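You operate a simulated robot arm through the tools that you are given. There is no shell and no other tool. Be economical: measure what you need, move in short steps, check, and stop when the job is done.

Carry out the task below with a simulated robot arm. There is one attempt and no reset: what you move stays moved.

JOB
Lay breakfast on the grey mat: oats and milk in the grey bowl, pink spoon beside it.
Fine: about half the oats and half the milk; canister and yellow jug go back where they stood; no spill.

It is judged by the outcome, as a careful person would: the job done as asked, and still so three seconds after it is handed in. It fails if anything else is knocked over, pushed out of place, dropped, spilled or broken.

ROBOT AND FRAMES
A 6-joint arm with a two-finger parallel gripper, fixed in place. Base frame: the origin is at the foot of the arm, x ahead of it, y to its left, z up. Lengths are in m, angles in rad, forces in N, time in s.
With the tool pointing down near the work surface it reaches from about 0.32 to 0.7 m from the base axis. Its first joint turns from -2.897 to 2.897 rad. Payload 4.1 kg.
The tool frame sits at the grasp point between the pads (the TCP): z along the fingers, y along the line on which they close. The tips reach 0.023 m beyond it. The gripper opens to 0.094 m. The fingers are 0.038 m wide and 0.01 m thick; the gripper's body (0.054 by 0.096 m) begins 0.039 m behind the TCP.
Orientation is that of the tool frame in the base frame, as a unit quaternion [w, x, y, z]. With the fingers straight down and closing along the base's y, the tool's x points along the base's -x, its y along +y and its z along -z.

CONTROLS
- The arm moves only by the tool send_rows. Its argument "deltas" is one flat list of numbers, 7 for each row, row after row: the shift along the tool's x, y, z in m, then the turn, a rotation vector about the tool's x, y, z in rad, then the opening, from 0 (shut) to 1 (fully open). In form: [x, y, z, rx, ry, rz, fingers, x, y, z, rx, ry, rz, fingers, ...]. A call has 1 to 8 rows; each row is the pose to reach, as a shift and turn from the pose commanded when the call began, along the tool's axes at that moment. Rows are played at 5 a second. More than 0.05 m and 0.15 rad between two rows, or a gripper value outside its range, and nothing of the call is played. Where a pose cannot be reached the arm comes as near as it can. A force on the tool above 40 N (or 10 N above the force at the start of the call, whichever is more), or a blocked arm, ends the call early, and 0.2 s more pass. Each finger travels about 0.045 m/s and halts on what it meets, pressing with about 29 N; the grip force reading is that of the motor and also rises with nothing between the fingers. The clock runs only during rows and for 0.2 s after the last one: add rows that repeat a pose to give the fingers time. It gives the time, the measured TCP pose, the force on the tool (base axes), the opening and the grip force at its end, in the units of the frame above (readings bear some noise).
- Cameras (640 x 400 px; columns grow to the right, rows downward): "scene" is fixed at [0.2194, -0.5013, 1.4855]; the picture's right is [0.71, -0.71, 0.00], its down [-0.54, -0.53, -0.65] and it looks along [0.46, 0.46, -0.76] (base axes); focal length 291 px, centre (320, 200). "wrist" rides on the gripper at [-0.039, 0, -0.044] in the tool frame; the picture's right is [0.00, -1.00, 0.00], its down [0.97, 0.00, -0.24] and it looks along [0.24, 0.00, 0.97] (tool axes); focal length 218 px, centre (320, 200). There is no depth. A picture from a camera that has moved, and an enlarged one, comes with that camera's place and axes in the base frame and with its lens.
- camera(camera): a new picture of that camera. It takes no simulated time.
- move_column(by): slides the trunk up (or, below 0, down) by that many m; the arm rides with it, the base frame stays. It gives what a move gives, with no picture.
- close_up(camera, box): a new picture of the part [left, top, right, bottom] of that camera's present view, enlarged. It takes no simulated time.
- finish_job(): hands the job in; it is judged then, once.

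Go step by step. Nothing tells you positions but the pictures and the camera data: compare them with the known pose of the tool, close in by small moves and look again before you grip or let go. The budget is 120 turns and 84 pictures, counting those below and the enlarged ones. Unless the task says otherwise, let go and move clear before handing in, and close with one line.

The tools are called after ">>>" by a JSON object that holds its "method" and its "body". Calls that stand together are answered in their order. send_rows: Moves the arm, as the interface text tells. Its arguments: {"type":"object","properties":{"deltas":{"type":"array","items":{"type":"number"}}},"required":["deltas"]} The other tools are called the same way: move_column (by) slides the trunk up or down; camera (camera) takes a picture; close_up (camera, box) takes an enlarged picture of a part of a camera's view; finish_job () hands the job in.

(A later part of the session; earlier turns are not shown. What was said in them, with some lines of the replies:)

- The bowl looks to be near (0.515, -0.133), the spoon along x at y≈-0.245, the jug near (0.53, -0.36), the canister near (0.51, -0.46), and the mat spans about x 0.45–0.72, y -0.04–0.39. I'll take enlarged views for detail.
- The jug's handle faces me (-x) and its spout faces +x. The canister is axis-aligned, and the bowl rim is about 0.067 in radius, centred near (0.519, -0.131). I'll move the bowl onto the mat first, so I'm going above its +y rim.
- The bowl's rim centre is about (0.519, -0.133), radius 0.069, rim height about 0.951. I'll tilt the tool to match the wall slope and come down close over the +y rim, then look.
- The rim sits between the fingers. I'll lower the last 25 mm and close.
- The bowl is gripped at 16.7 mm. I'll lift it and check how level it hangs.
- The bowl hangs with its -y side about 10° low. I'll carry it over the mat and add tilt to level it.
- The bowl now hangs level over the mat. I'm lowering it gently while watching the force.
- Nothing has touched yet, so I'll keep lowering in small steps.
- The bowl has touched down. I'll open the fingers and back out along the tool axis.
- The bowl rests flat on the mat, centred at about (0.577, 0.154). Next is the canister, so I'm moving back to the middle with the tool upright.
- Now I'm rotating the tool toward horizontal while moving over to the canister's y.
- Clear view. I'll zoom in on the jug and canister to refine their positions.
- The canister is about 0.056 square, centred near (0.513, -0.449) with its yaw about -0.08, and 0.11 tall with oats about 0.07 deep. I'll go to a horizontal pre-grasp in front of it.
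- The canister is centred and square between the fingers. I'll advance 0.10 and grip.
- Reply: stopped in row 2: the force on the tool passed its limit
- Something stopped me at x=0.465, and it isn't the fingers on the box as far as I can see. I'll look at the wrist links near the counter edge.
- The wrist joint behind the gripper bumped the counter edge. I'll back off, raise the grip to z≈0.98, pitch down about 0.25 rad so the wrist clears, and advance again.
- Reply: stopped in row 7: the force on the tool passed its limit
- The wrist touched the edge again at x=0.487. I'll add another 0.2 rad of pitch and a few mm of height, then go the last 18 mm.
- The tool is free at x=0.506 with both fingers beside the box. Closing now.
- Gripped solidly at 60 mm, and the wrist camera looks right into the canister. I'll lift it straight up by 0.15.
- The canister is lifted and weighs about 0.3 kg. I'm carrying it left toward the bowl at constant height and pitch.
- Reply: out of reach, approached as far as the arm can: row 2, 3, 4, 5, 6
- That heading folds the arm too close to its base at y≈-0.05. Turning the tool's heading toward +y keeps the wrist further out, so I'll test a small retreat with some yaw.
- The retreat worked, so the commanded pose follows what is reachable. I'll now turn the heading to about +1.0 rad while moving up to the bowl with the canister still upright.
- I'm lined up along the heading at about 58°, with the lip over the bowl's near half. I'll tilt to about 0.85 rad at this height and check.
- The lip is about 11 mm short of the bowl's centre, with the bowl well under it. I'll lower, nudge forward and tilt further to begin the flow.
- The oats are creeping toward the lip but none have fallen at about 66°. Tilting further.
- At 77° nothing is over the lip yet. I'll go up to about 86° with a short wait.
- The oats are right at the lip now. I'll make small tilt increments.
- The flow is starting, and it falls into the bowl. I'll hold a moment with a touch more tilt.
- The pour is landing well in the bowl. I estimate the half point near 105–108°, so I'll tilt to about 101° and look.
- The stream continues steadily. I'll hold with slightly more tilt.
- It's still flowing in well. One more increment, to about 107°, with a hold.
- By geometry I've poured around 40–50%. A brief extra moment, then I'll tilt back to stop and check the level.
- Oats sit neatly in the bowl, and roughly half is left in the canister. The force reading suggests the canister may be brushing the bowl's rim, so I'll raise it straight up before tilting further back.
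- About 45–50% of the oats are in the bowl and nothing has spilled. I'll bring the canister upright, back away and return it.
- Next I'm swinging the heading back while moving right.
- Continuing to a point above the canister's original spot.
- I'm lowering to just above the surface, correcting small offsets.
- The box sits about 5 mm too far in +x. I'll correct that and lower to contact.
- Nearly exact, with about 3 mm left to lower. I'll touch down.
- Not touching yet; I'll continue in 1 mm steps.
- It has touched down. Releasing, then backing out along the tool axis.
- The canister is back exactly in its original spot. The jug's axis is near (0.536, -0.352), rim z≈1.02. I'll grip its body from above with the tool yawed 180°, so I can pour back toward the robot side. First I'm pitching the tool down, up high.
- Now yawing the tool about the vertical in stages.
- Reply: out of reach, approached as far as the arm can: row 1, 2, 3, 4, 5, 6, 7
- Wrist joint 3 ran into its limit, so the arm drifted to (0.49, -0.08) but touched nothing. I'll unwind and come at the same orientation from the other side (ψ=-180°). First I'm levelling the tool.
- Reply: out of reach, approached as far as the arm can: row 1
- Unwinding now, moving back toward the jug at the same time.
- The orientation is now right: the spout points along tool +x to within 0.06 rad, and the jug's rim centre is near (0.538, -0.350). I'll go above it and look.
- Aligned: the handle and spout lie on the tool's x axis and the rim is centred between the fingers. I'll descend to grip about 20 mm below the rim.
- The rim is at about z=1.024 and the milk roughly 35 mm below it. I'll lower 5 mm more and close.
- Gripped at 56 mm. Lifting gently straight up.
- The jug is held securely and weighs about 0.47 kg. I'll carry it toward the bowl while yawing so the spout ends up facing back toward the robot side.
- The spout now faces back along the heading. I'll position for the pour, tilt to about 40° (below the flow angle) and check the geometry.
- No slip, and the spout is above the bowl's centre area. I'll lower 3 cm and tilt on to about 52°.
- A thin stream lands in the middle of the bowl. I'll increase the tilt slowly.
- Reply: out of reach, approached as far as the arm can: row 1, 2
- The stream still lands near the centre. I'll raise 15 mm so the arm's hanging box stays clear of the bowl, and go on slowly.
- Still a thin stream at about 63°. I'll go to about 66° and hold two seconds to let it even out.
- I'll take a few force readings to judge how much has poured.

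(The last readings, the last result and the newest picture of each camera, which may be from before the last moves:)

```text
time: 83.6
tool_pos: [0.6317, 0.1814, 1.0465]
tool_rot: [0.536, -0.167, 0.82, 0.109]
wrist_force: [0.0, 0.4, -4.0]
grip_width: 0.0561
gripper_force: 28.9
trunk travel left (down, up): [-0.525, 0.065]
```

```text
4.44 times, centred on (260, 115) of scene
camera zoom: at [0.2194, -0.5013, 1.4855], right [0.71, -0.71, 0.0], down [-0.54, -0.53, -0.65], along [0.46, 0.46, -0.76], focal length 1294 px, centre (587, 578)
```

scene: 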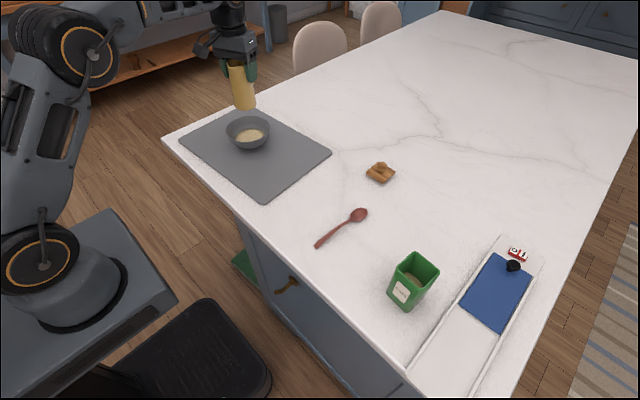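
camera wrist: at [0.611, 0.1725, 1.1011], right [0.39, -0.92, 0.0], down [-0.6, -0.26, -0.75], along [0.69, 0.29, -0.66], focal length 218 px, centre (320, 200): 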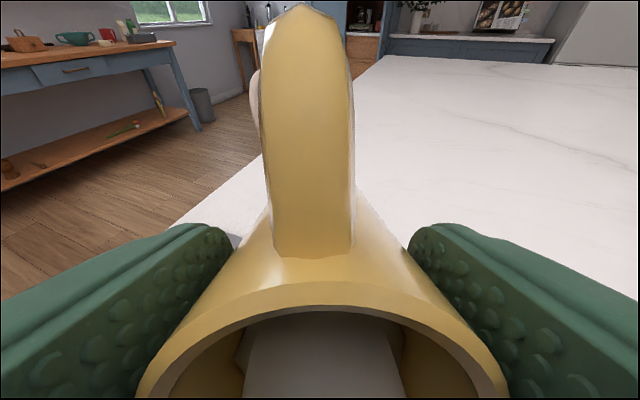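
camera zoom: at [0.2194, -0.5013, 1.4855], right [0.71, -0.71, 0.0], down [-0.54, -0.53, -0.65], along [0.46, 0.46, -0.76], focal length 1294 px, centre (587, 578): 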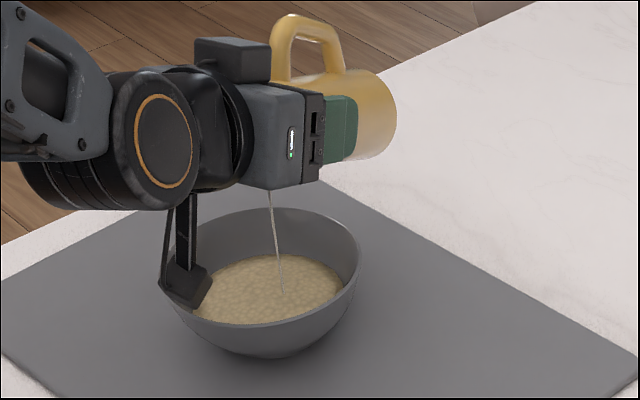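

The stream is thinning out near 66°, which matches my half-poured estimate, and the weight drop of about 0.6 N agrees. A short extra moment, then I'll tilt back while rising.

>>> {"method": "send_rows", "body": {"deltas": [0, 0, 0, 0, -0.02, 0, 0.3, 0, 0, 0, 0, -0.02, 0, 0.3, -0.0092, 0, -0.004, 0, 0.11, 0, 0.3, -0.0275, 0, -0.0121, 0, 0.25, 0, 0.3, -0.0458, 0, -0.0202, 0, 0.39, 0, 0.3, -0.0641, 0, -0.0282, 0, 0.53, 0, 0.3, -0.0824, 0, -0.0363, 0, 0.67, 0, 0.3, -0.0915, 0, -0.0403, 0, 0.81, 0, 0.3]}}

>>> {"method": "close_up", "body": {"camera": "scene", "box": [180, 60, 340, 180]}}

```text
time: 85.4
tool_pos: [0.6303, 0.1834, 1.1485]
tool_rot: [0.169, -0.194, 0.966, 0.034]
wrist_force: [0.2, -0.2, -3.1]
grip_width: 0.0559
gripper_force: 29.3
out of reach, approached as far as the arm can: row 4, 5
trunk travel left (down, up): [-0.525, 0.065]
```

```text
3.33 times, centred on (260, 120) of scene
camera zoom: at [0.2194, -0.5013, 1.4855], right [0.71, -0.71, 0.0], down [-0.54, -0.53, -0.65], along [0.46, 0.46, -0.76], focal length 971 px, centre (520, 467)
```

zoom: 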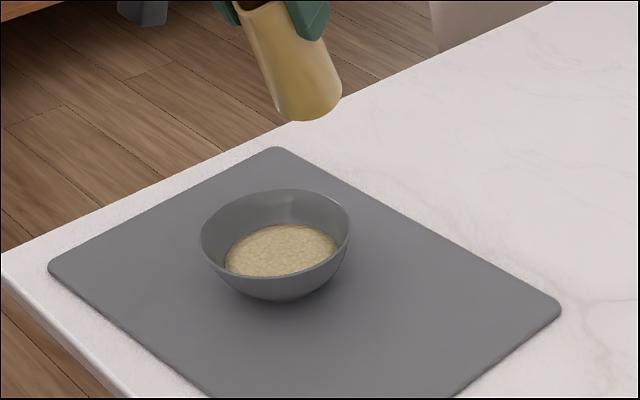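

The bowl holds oats and milk with no spill; it shifted only a few millimetres. I'll bring the jug fully upright and check the milk left.

>>> {"method": "send_rows", "body": {"deltas": [0, 0, 0, 0, 0.115, 0, 0.3, 0, 0, 0, 0, 0.23, 0, 0.3, 0, 0, 0, 0, 0.346, 0, 0.3, 0, 0, 0, 0, 0.346, 0, 0.3]}}

>>> {"method": "camera", "body": {"camera": "wrist"}}

```text
time: 86.4
tool_pos: [0.6307, 0.1807, 1.1495]
tool_rot: [0.0, -0.199, 0.98, 0.001]
wrist_force: [-0.3, -0.5, -3.9]
grip_width: 0.0556
gripper_force: 29.0
trunk travel left (down, up): [-0.525, 0.065]
```

```text
13 pictures are left
camera wrist: at [0.6659, 0.1968, 1.1914], right [0.39, -0.92, 0.0], down [-0.89, -0.38, 0.24], along [-0.22, -0.09, -0.97], focal length 218 px, centre (320, 200)
```

wrist: 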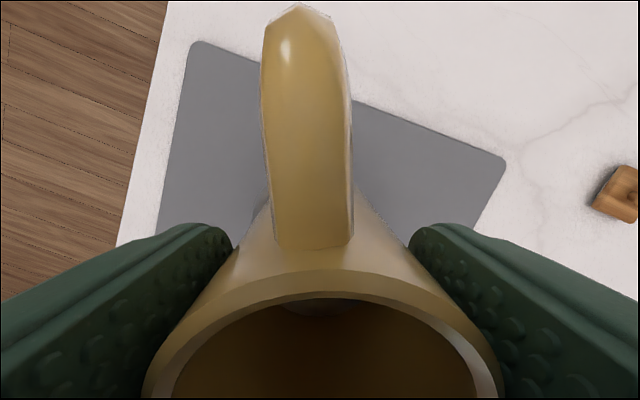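

The milk level shows only about 35% poured, and the jug has slipped a few degrees in the grip. I'll do a short second pour with a heading of about 54°, which was fully reachable before, and raise straight up before tilting back.

>>> {"method": "send_rows", "body": {"deltas": [0.0018, 0.0092, 0.015, 0, 0, -0.1375, 0.3, 0.0036, 0.0184, 0.03, 0, 0, -0.275, 0.3, 0.0054, 0.0275, 0.05, 0, 0, -0.4125, 0.3, 0.0072, 0.0367, 0.065, 0, 0, -0.55, 0.3]}}

>>> {"method": "send_rows", "body": {"deltas": [0, 0, 0, 0, -0.14, 0, 0.3, 0, 0, 0, 0, -0.28, 0, 0.3, 0, 0, 0, 0, -0.42, 0, 0.3, 0, 0, 0, 0, -0.56, 0, 0.3, 0, 0, 0.01, 0, -0.7, 0, 0.3, 0, 0, 0.02, 0, -0.82, 0, 0.3, 0, 0, 0.03, 0, -0.92, 0, 0.3]}}

>>> {"method": "close_up", "body": {"camera": "scene", "box": [180, 60, 340, 180]}}

```text
time: 87.4
tool_pos: [0.612, 0.2124, 1.083]
tool_rot: [0.0, -0.459, 0.889, 0.001]
wrist_force: [-0.3, -0.5, -4.4]
grip_width: 0.0561
gripper_force: 28.7
trunk travel left (down, up): [-0.525, 0.065]
```

```text
time: 89.0
tool_pos: [0.6093, 0.2117, 1.0547]
tool_rot: [0.396, -0.41, 0.797, 0.202]
wrist_force: [0.8, -0.1, -3.2]
grip_width: 0.0561
gripper_force: 29.4
trunk travel left (down, up): [-0.525, 0.065]
```

```text
3.33 times, centred on (260, 120) of scene
camera zoom: at [0.2194, -0.5013, 1.4855], right [0.71, -0.71, 0.0], down [-0.54, -0.53, -0.65], along [0.46, 0.46, -0.76], focal length 971 px, centre (520, 467)
```

zoom: 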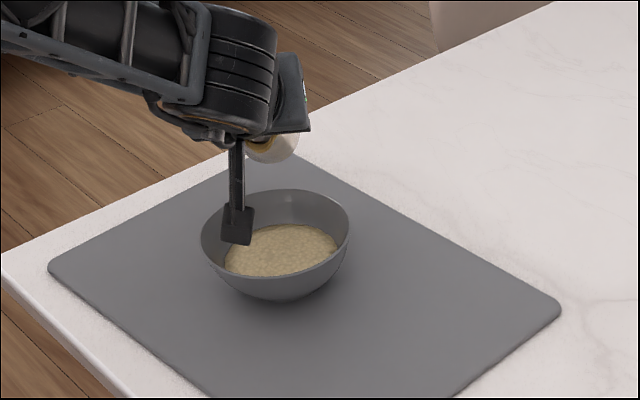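

Everything is reachable here, with no flow yet. Tilting to about 71° and holding.

>>> {"method": "send_rows", "body": {"deltas": [0, 0, 0, 0, -0.11, 0, 0.3, 0, 0, 0, 0, -0.22, 0, 0.3, 0, 0, 0, 0, -0.29, 0, 0.3, 0, 0, 0, 0, -0.33, 0, 0.3, 0, 0, 0, 0, -0.33, 0, 0.3, 0, 0, 0, 0, -0.33, 0, 0.3]}}

>>> {"method": "close_up", "body": {"camera": "scene", "box": [200, 70, 320, 160]}}

```text
time: 90.4
tool_pos: [0.6096, 0.213, 1.0525]
tool_rot: [0.52, -0.372, 0.72, 0.268]
wrist_force: [0.0, 1.0, -3.8]
grip_width: 0.0559
gripper_force: 29.1
trunk travel left (down, up): [-0.525, 0.065]
```

```text
4.44 times, centred on (260, 115) of scene
camera zoom: at [0.2194, -0.5013, 1.4855], right [0.71, -0.71, 0.0], down [-0.54, -0.53, -0.65], along [0.46, 0.46, -0.76], focal length 1294 px, centre (587, 578)
```

zoom: 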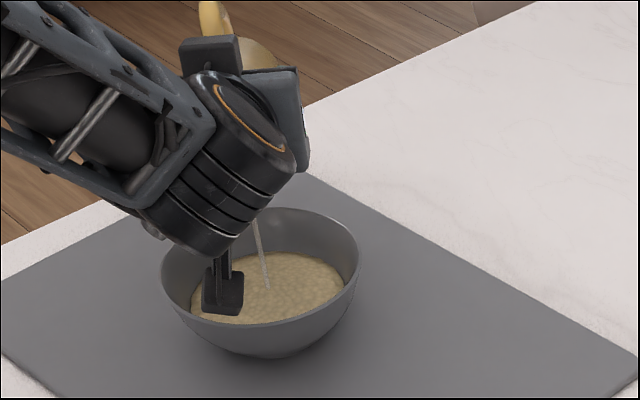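

The stream is on target. I'll hold another second, then rise straight up before tilting back.

>>> {"method": "send_rows", "body": {"deltas": [0, 0, 0, 0, 0, 0, 0.3, 0, 0, 0, 0, 0, 0, 0.3, 0, 0, 0, 0, 0, 0, 0.3, 0, 0, 0, 0, 0, 0, 0.3, 0, 0, 0, 0, 0, 0, 0.3, 0, 0, 0, 0, 0, 0, 0.3, 0, 0, 0, 0, 0, 0, 0.3]}}

>>> {"method": "send_rows", "body": {"deltas": [-0.019, 0, -0.0063, 0, 0.05, 0, 0.3, -0.038, 0, -0.0126, 0, 0.15, 0, 0.3, -0.057, 0, -0.0189, 0, 0.29, 0, 0.3, -0.076, 0, -0.0252, 0, 0.43, 0, 0.3, -0.09, 0, -0.0299, 0, 0.57, 0, 0.3, -0.09, 0, -0.0299, 0, 0.71, 0, 0.3, -0.09, 0, -0.0299, 0, 0.85, 0, 0.3, -0.09, 0, -0.0299, 0, 0.99, 0, 0.3]}}

>>> {"method": "send_rows", "body": {"deltas": [0, 0, 0, 0, 0.13, 0, 0.3, 0, 0, 0, 0, 0.26, 0, 0.3, 0, 0, 0, 0, 0.26, 0, 0.3]}}

>>> {"method": "camera", "body": {"camera": "wrist"}}

```text
time: 92.0
tool_pos: [0.6108, 0.2133, 1.0526]
tool_rot: [0.521, -0.37, 0.721, 0.267]
wrist_force: [-0.1, -0.1, -4.0]
grip_width: 0.0557
gripper_force: 28.9
trunk travel left (down, up): [-0.525, 0.065]
```

```text
time: 93.8
tool_pos: [0.6097, 0.2124, 1.1461]
tool_rot: [0.115, -0.454, 0.882, 0.057]
wrist_force: [-0.1, 0.3, -2.9]
grip_width: 0.0557
gripper_force: 28.8
trunk travel left (down, up): [-0.525, 0.065]
```

```text
time: 94.6
tool_pos: [0.6097, 0.2114, 1.1469]
tool_rot: [0.001, -0.457, 0.889, -0.001]
wrist_force: [-0.4, 0.2, -3.8]
grip_width: 0.0559
gripper_force: 28.6
trunk travel left (down, up): [-0.525, 0.065]
```

```text
10 pictures are left
camera wrist: at [0.6316, 0.2432, 1.1905], right [0.81, -0.58, 0.0], down [-0.57, -0.79, 0.24], along [-0.14, -0.2, -0.97], focal length 218 px, centre (320, 200)
```

wrist: 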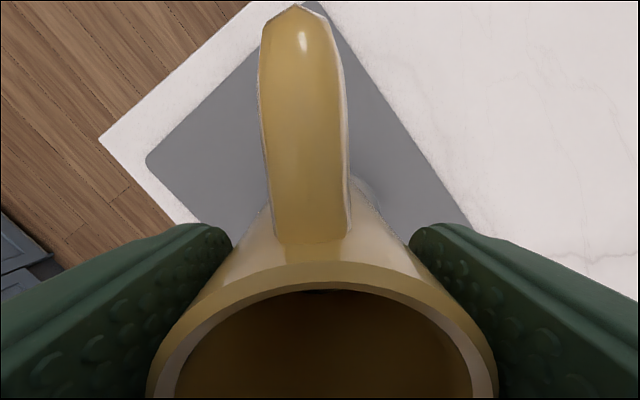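

About half the milk is now poured. I'll carry the jug back, yawing to its original orientation on the way.

>>> {"method": "send_rows", "body": {"deltas": [0.0177, -0.0096, 0, 0, 0, 0.1434, 0.3, 0.0354, -0.0192, 0, 0, 0, 0.2867, 0.3, 0.0531, -0.0288, 0, 0, 0, 0.4301, 0.3, 0.0708, -0.0385, 0, 0, 0, 0.5734, 0.3, 0.0885, -0.0481, 0, 0, 0, 0.7168, 0.3, 0.1062, -0.0577, 0, 0, 0, 0.8601, 0.3, 0.1239, -0.0673, 0, 0, 0, 1.0035, 0.3]}}

>>> {"method": "send_rows", "body": {"deltas": [0.0014, -0.0201, 0, 0, 0, 0.1434, 0.3, 0.0028, -0.0402, 0, 0, 0, 0.2867, 0.3, 0.0042, -0.0603, 0, 0, 0, 0.4301, 0.3, 0.0057, -0.0803, 0, 0, 0, 0.5734, 0.3, 0.0071, -0.1004, 0, 0, 0, 0.7168, 0.3, 0.0085, -0.1205, 0, 0, 0, 0.8601, 0.3, 0.0099, -0.1406, 0, 0, 0, 1.0035, 0.3]}}

>>> {"method": "send_rows", "body": {"deltas": [-0.0162, -0.012, 0, 0, 0, 0.1434, 0.3, -0.0323, -0.024, 0, 0, 0, 0.2867, 0.3, -0.0485, -0.036, 0, 0, 0, 0.4301, 0.3, -0.0647, -0.0479, 0, 0, 0, 0.5734, 0.3, -0.0809, -0.0599, 0, 0, 0, 0.7168, 0.3, -0.097, -0.0719, 0, 0, 0, 0.8601, 0.3, -0.1132, -0.0839, 0, 0, 0, 1.0035, 0.3]}}

>>> {"method": "send_rows", "body": {"deltas": [-0.0188, 0.0072, 0, 0, 0, 0.1434, 0.3, -0.0376, 0.0144, 0, 0, 0, 0.2867, 0.3, -0.0564, 0.0216, 0, 0, 0, 0.4301, 0.3, -0.0752, 0.0288, 0, 0, 0, 0.5734, 0.3, -0.094, 0.036, 0, 0, 0, 0.7168, 0.3, -0.1128, 0.0432, 0, 0, 0, 0.8601, 0.3, -0.1316, 0.0504, 0, 0, 0, 1.0035, 0.3]}}

```text
time: 96.2
tool_pos: [0.5916, 0.0712, 1.1466]
tool_rot: [0.001, 0.028, 1.0, 0.001]
wrist_force: [0.3, -0.2, -4.1]
grip_width: 0.0557
gripper_force: 28.6
trunk travel left (down, up): [-0.525, 0.065]
```

```text
time: 97.8
tool_pos: [0.5772, -0.0691, 1.1468]
tool_rot: [0.0, 0.505, 0.863, 0.001]
wrist_force: [-0.4, 0.7, -3.8]
grip_width: 0.0554
gripper_force: 28.9
trunk travel left (down, up): [-0.525, 0.065]
```

```text
time: 99.4
tool_pos: [0.5589, -0.2089, 1.1476]
tool_rot: [-0.001, 0.858, 0.513, 0.001]
wrist_force: [0.2, 0.0, -3.6]
grip_width: 0.0559
gripper_force: 29.3
trunk travel left (down, up): [-0.525, 0.065]
```

```text
time: 101.0
tool_pos: [0.5416, -0.3472, 1.1446]
tool_rot: [-0.001, 0.999, 0.037, 0.0]
wrist_force: [-0.4, 0.5, -4.0]
grip_width: 0.0559
gripper_force: 29.2
trunk travel left (down, up): [-0.525, 0.065]
```

Back over the jug's place. I'll lower to about 2 cm above the table and check the jug's tilt in the grip.

>>> {"method": "send_rows", "body": {"deltas": [0, 0, 0.04, 0, 0, 0, 0.3, 0, 0, 0.08, 0, 0, 0, 0.3, -0.002, 0, 0.11, 0, 0, 0, 0.3, -0.002, 0, 0.127, 0, 0, 0, 0.3, -0.002, 0, 0.127, 0, 0, 0, 0.3]}}

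>>> {"method": "close_up", "body": {"camera": "scene", "box": [320, 190, 440, 280]}}

```text
time: 102.2
tool_pos: [0.5409, -0.3487, 1.0199]
tool_rot: [-0.001, 0.999, 0.038, 0.002]
wrist_force: [0.5, -0.5, -2.2]
grip_width: 0.0556
gripper_force: 29.1
trunk travel left (down, up): [-0.525, 0.065]
```

```text
4.44 times, centred on (380, 235) of scene
camera zoom: at [0.2194, -0.5013, 1.4855], right [0.71, -0.71, 0.0], down [-0.54, -0.53, -0.65], along [0.46, 0.46, -0.76], focal length 1294 px, centre (53, 44)
```

zoom: 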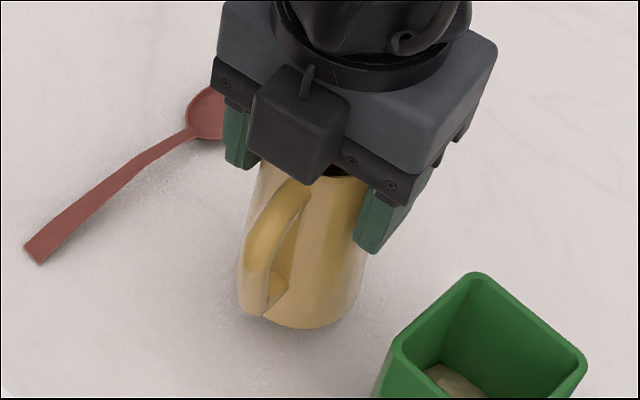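

The jug leans about 0.09 rad in the grip, with its base toward +x. I'll counter-tilt the tool and lower further.

>>> {"method": "send_rows", "body": {"deltas": [0, 0, 0, 0, -0.045, 0, 0.3, 0, 0, 0, 0, -0.09, 0, 0.3, 0, 0, 0.01, 0, -0.09, 0, 0.3, 0, 0, 0.015, 0, -0.09, 0, 0.3, 0, 0, 0.015, 0, -0.09, 0, 0.3]}}

>>> {"method": "close_up", "body": {"camera": "scene", "box": [320, 190, 440, 280]}}

```text
time: 103.4
tool_pos: [0.5387, -0.347, 1.005]
tool_rot: [0.001, 0.998, 0.04, -0.044]
wrist_force: [-0.4, 0.3, -3.1]
grip_width: 0.0559
gripper_force: 29.0
trunk travel left (down, up): [-0.525, 0.065]
```

```text
4.44 times, centred on (380, 235) of scene
camera zoom: at [0.2194, -0.5013, 1.4855], right [0.71, -0.71, 0.0], down [-0.54, -0.53, -0.65], along [0.46, 0.46, -0.76], focal length 1294 px, centre (53, 44)
```

zoom: 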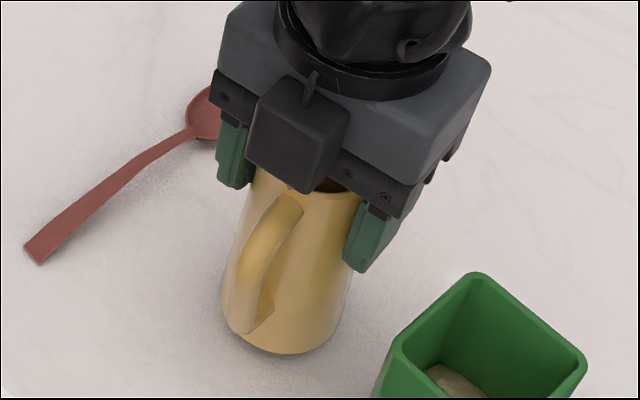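

The jug is upright now, about 7 mm off its original spot in -x. I'll correct and lower to contact.

>>> {"method": "send_rows", "body": {"deltas": [0.0067, 0.0036, 0, 0, 0, 0, 0.3, 0.0067, 0.0036, 0.002, 0, 0, 0, 0.3, 0.0067, 0.0036, 0.004, 0, 0, 0, 0.3, 0.0067, 0.0036, 0.004, 0, 0, 0, 0.3]}}

>>> {"method": "send_rows", "body": {"deltas": [0, 0, 0.001, 0, 0, 0, 0.3, 0, 0, 0.001, 0, 0, 0, 0.3]}}

```text
time: 104.4
tool_pos: [0.5463, -0.351, 1.0015]
tool_rot: [0.003, 0.998, 0.038, -0.043]
wrist_force: [3.0, -1.3, 14.8]
grip_width: 0.0556
gripper_force: 29.2
trunk travel left (down, up): [-0.525, 0.065]
```

```text
time: 105.0
tool_pos: [0.5439, -0.3508, 1.001]
tool_rot: [0.002, 0.998, 0.038, -0.043]
wrist_force: [-0.2, -2.5, 21.8]
grip_width: 0.0559
gripper_force: 29.2
trunk travel left (down, up): [-0.525, 0.065]
```

Firm contact. I'll relieve the pressure slightly, open, and rise.

>>> {"method": "send_rows", "body": {"deltas": [0, 0, -0.002, 0, 0, 0, 0.3, 0, 0, -0.002, 0, 0, 0, 0.65, 0, 0, -0.002, 0, 0, 0, 0.75, 0, 0, -0.002, 0, 0, 0, 0.82, 0, 0, -0.002, 0, 0, 0, 0.82, 0, 0, -0.04, 0, 0, 0, 0.82, 0, 0, -0.08, 0, 0, 0, 0.82, 0, 0, -0.12, 0, 0.09, 0, 0.82]}}

>>> {"method": "close_up", "body": {"camera": "scene", "box": [300, 190, 500, 340]}}

```text
time: 106.8
tool_pos: [0.5559, -0.3516, 1.1189]
tool_rot: [0.0, 0.999, 0.038, 0.0]
wrist_force: [-0.1, 0.0, 0.3]
grip_width: 0.077
gripper_force: 0.3
trunk travel left (down, up): [-0.525, 0.065]
```

```text
2.67 times, centred on (400, 265) of scene
camera zoom: at [0.2194, -0.5013, 1.4855], right [0.71, -0.71, 0.0], down [-0.54, -0.53, -0.65], along [0.46, 0.46, -0.76], focal length 777 px, centre (107, 27)
```

zoom: 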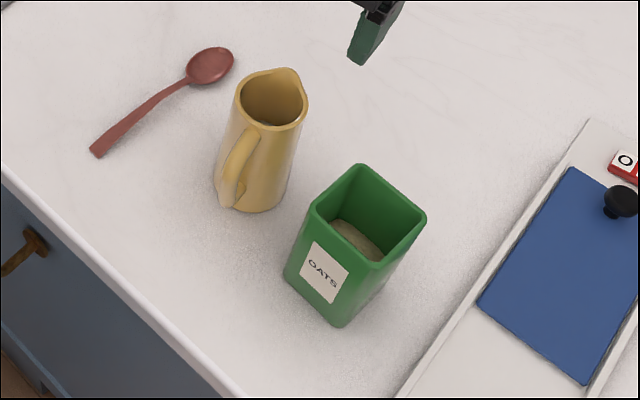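

The jug is back where it stood, upright. Now the spoon: it lies from (0.467, -0.239) to about (0.63, -0.248). I'll return the tool to nominal yaw, square to the handle, and go above its middle.

>>> {"method": "send_rows", "body": {"deltas": [0.0003, -0.0155, 0, 0, 0, -0.1432, 0.5, 0.0007, -0.0311, 0, 0, 0, -0.2864, 0.5, 0.001, -0.0466, 0, 0, 0, -0.4296, 0.5, 0.0013, -0.0622, 0, 0, 0, -0.5729, 0.5, 0.0016, -0.0777, 0, 0, 0, -0.7161, 0.5, 0.002, -0.0933, 0, 0, 0, -0.8593, 0.5, 0.0023, -0.1088, 0, 0, 0, -1.0025, 0.5]}}

>>> {"method": "send_rows", "body": {"deltas": [0, 0, 0, 0, 0, -0.1432, 0.4, 0, 0, 0, 0, 0, -0.2864, 0.4, 0, 0, 0, 0, 0, -0.4296, 0.4, 0, 0, 0, 0, 0, -0.5729, 0.4, 0, 0, 0, 0, 0, -0.7161, 0.4, 0, 0, 0, 0, 0, -0.8593, 0.4, 0, 0, 0, 0, 0, -1.0025, 0.4]}}

>>> {"method": "send_rows", "body": {"deltas": [0, 0, 0.01, 0, 0, -0.1432, 0.4, 0, 0, 0.03, 0, 0, -0.2864, 0.4, 0, 0, 0.05, 0, 0, -0.4296, 0.4, 0, 0, 0.07, 0, 0, -0.5729, 0.4, 0, 0, 0.09, 0, 0, -0.7161, 0.4, 0, 0, 0.1, 0, 0, -0.8593, 0.4, 0, 0, 0.11, 0, 0, -1.0025, 0.4]}}

>>> {"method": "camera", "body": {"camera": "wrist"}}

```text
time: 108.4
tool_pos: [0.5491, -0.2385, 1.1174]
tool_rot: [0.001, 0.857, 0.515, 0.001]
wrist_force: [0.4, -0.1, -0.3]
grip_width: 0.047
gripper_force: 0.1
trunk travel left (down, up): [-0.525, 0.065]
```

```text
time: 110.0
tool_pos: [0.5485, -0.2414, 1.1185]
tool_rot: [0.001, 0.504, 0.864, 0.001]
wrist_force: [-0.4, 0.4, 1.0]
grip_width: 0.0378
gripper_force: 0.0
trunk travel left (down, up): [-0.525, 0.065]
```

```text
time: 111.6
tool_pos: [0.5495, -0.2415, 1.0087]
tool_rot: [0.002, 0.027, 1.0, 0.0]
wrist_force: [0.3, 0.1, -0.6]
grip_width: 0.0378
gripper_force: 0.2
trunk travel left (down, up): [-0.525, 0.065]
```

```text
6 pictures are left
camera wrist: at [0.5875, -0.2432, 1.0523], right [-0.05, -1.0, 0.0], down [-0.97, 0.05, 0.24], along [-0.24, 0.01, -0.97], focal length 218 px, centre (320, 200)
```

wrist: 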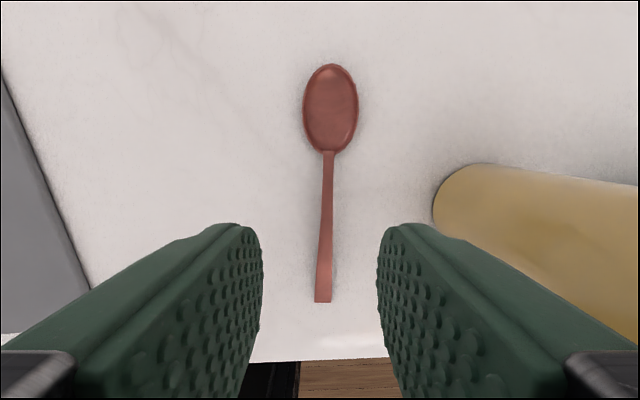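

The handle is centred between the fingers, 5 mm to the side. I'll descend until the tips are about 3 mm above the table, then close.

>>> {"method": "send_rows", "body": {"deltas": [-0.0058, -0.0052, 0.03, 0, 0, 0.027, 0.4, -0.0058, -0.0052, 0.06, 0, 0, 0.027, 0.4, -0.0058, -0.0052, 0.0835, 0, 0, 0.027, 0.4, -0.0058, -0.0052, 0.0835, 0, 0, 0.027, 0.4, -0.0058, -0.0052, 0.0835, 0, 0, 0.027, 0.2, -0.0058, -0.0052, 0.0835, 0, 0, 0.027, 0, -0.0058, -0.0052, 0.0835, 0, 0, 0.027, 0, -0.0058, -0.0052, 0.0835, 0, 0, 0.027, 0]}}

```text
time: 113.4
tool_pos: [0.5542, -0.245, 0.9249]
tool_rot: [0.001, 0.042, 0.999, 0.001]
wrist_force: [0.5, -0.4, 0.0]
grip_width: 0.0074
gripper_force: 29.0
trunk travel left (down, up): [-0.525, 0.065]
```

The spoon is gripped at 7.4 mm. Lifting it and carrying it over the mat beside the bowl.

>>> {"method": "send_rows", "body": {"deltas": [0, 0, -0.03, 0, 0, 0, 0, 0, 0, -0.07, 0, 0, 0, 0, 0.0005, 0.0463, -0.07, 0, 0, -0.014, 0, 0.001, 0.0926, -0.07, 0, 0, -0.028, 0, 0.0016, 0.1389, -0.07, 0, 0, -0.042, 0, 0.0021, 0.1851, -0.07, 0, 0, -0.056, 0, 0.0026, 0.2314, -0.07, 0, 0, -0.07, 0, 0.0031, 0.2777, -0.07, 0, 0, -0.083, 0]}}

>>> {"method": "camera", "body": {"camera": "scene"}}

```text
time: 115.2
tool_pos: [0.5779, 0.0312, 1.0012]
tool_rot: [0.0, 0.0, 1.0, 0.0]
wrist_force: [-0.7, 0.8, -1.0]
grip_width: 0.0078
gripper_force: 28.9
trunk travel left (down, up): [-0.525, 0.065]
```

```text
5 pictures are left
```

scene: 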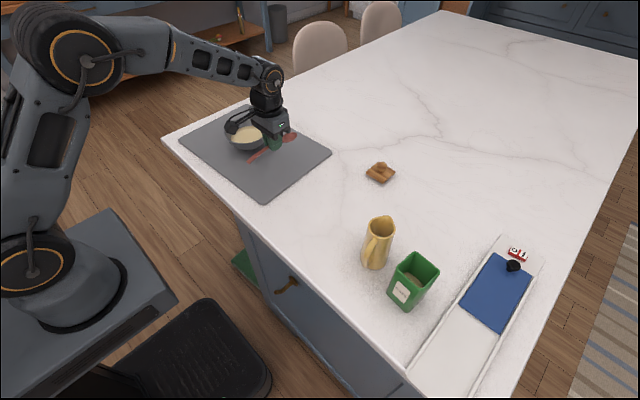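

The spoon hangs aligned beside the bowl, over the mat. Lowering to contact.

>>> {"method": "send_rows", "body": {"deltas": [0, 0, 0.03, 0, 0, 0, 0, 0, 0, 0.06, 0, 0, 0, 0, 0, 0, 0.068, 0, 0, 0, 0, 0, 0, 0.068, 0, 0, 0, 0]}}

>>> {"method": "send_rows", "body": {"deltas": [0, 0, 0.0015, 0, 0, 0, 0, 0, 0, 0.003, 0, 0, 0, 0, 0, 0, 0.003, 0, 0, 0, 0]}}

>>> {"method": "close_up", "body": {"camera": "scene", "box": [200, 90, 340, 190]}}

```text
time: 116.2
tool_pos: [0.5762, 0.0299, 0.9324]
tool_rot: [0.002, 0.001, 1.0, 0.0]
wrist_force: [0.0, -0.8, 7.6]
grip_width: 0.0074
gripper_force: 28.8
trunk travel left (down, up): [-0.525, 0.065]
```

```text
time: 117.0
tool_pos: [0.5765, 0.0306, 0.9297]
tool_rot: [0.006, 0.001, 1.0, 0.001]
wrist_force: [1.9, -5.1, 38.0]
grip_width: 0.0079
gripper_force: 29.0
trunk travel left (down, up): [-0.525, 0.065]
```

```text
4.00 times, centred on (270, 140) of scene
camera zoom: at [0.2194, -0.5013, 1.4855], right [0.71, -0.71, 0.0], down [-0.54, -0.53, -0.65], along [0.46, 0.46, -0.76], focal length 1165 px, centre (520, 440)
```

zoom: 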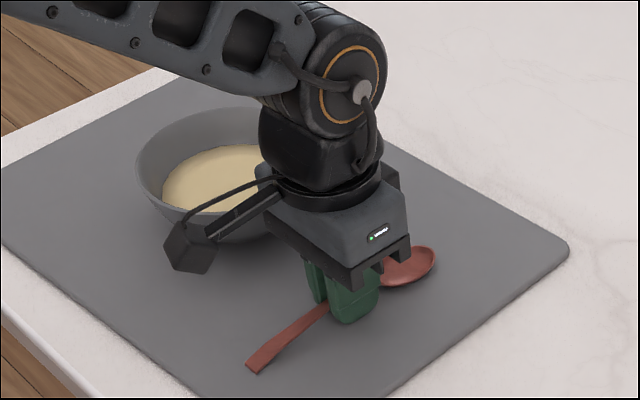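

The spoon is on the mat. I'll relieve the pressure, open gently, and rise.

>>> {"method": "send_rows", "body": {"deltas": [0, 0, -0.003, 0, 0, 0, 0, 0, 0, -0.003, 0, 0, 0, 0.2, 0, 0, -0.003, 0, 0, 0, 0.35, 0, 0, -0.003, 0, 0, 0, 0.35, 0, 0, -0.04, 0, 0, 0, 0.35, 0, 0, -0.08, 0, 0, 0, 0.35, 0, 0, -0.12, 0, 0, 0, 0.35, 0, 0, -0.16, 0, 0, 0, 0.35]}}

>>> {"method": "send_rows", "body": {"deltas": [0.03, -0.03, -0.01, 0, 0, 0, 0.35, 0.06, -0.06, -0.02, 0, 0, 0, 0.35, 0.09, -0.09, -0.03, 0, 0, 0, 0.35, 0.12, -0.12, -0.04, 0, 0, 0, 0.35, 0.15, -0.15, -0.05, 0, 0, 0, 0.35]}}

>>> {"method": "camera", "body": {"camera": "scene"}}

>>> {"method": "close_up", "body": {"camera": "scene", "box": [170, 90, 350, 210]}}

```text
time: 118.8
tool_pos: [0.5772, 0.0305, 1.0856]
tool_rot: [0.001, 0.0, 1.0, 0.001]
wrist_force: [0.2, -0.3, 0.1]
grip_width: 0.0328
gripper_force: 0.1
trunk travel left (down, up): [-0.525, 0.065]
```

```text
time: 120.0
tool_pos: [0.427, -0.1206, 1.1343]
tool_rot: [0.001, 0.0, 1.0, 0.001]
wrist_force: [-0.8, 0.1, 0.5]
grip_width: 0.0327
gripper_force: 0.0
trunk travel left (down, up): [-0.525, 0.065]
```

```text
3 pictures are left
```

scene: 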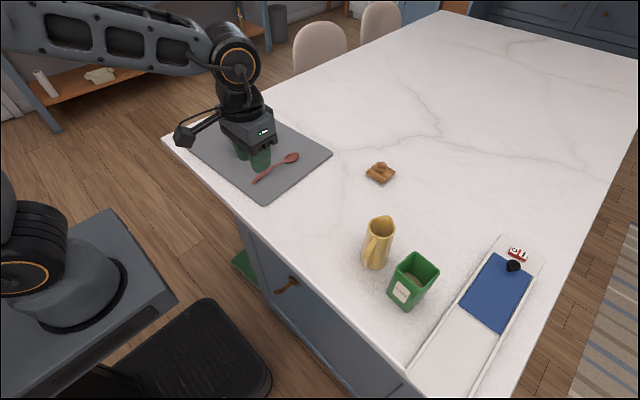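

```text
3.33 times, centred on (260, 150) of scene
camera zoom: at [0.2194, -0.5013, 1.4855], right [0.71, -0.71, 0.0], down [-0.54, -0.53, -0.65], along [0.46, 0.46, -0.76], focal length 971 px, centre (520, 367)
```

zoom: 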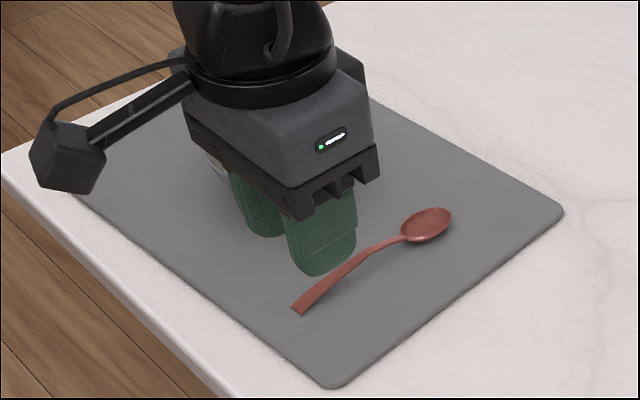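

The spoon lies on the mat beside the bowl, the jug and canister are back in place, and the gripper is clear. I'll take one last look at the bowl before handing in.

>>> {"method": "send_rows", "body": {"deltas": [0, -0.04, -0.02, 0, 0, 0, 0.35, 0, -0.08, -0.04, 0, 0, 0, 0.35, 0, -0.12, -0.06, 0, 0, 0, 0.35]}}

>>> {"method": "close_up", "body": {"camera": "scene", "box": [170, 80, 350, 200]}}

```text
time: 120.8
tool_pos: [0.4234, -0.2421, 1.1947]
tool_rot: [0.0, 0.001, 1.0, 0.001]
wrist_force: [0.1, -0.3, -0.2]
grip_width: 0.0329
gripper_force: 0.1
trunk travel left (down, up): [-0.525, 0.065]
```

```text
3.33 times, centred on (260, 140) of scene
camera zoom: at [0.2194, -0.5013, 1.4855], right [0.71, -0.71, 0.0], down [-0.54, -0.53, -0.65], along [0.46, 0.46, -0.76], focal length 971 px, centre (520, 400)
```

zoom: 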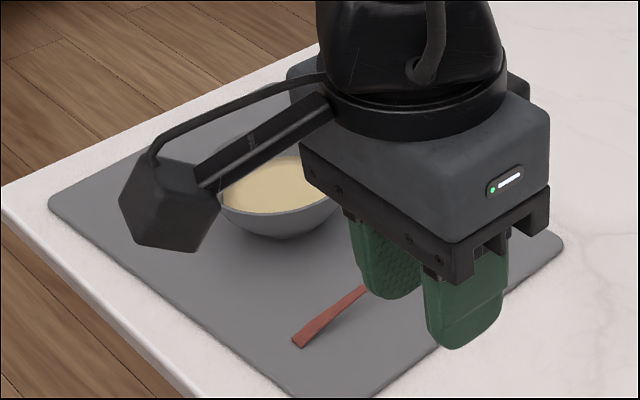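

The bowl is upright on the mat with oats and milk in it, and I see no spill around it. Handing in.

>>> {"method": "finish_job", "body": {}}

```text
The job is handed in.
```

Breakfast is laid on the grey mat: the bowl holds about half the oats and about half the milk (both judged by eye), the pink spoon lies beside it, the canister and yellow jug stand back where they were, and I saw no spill.
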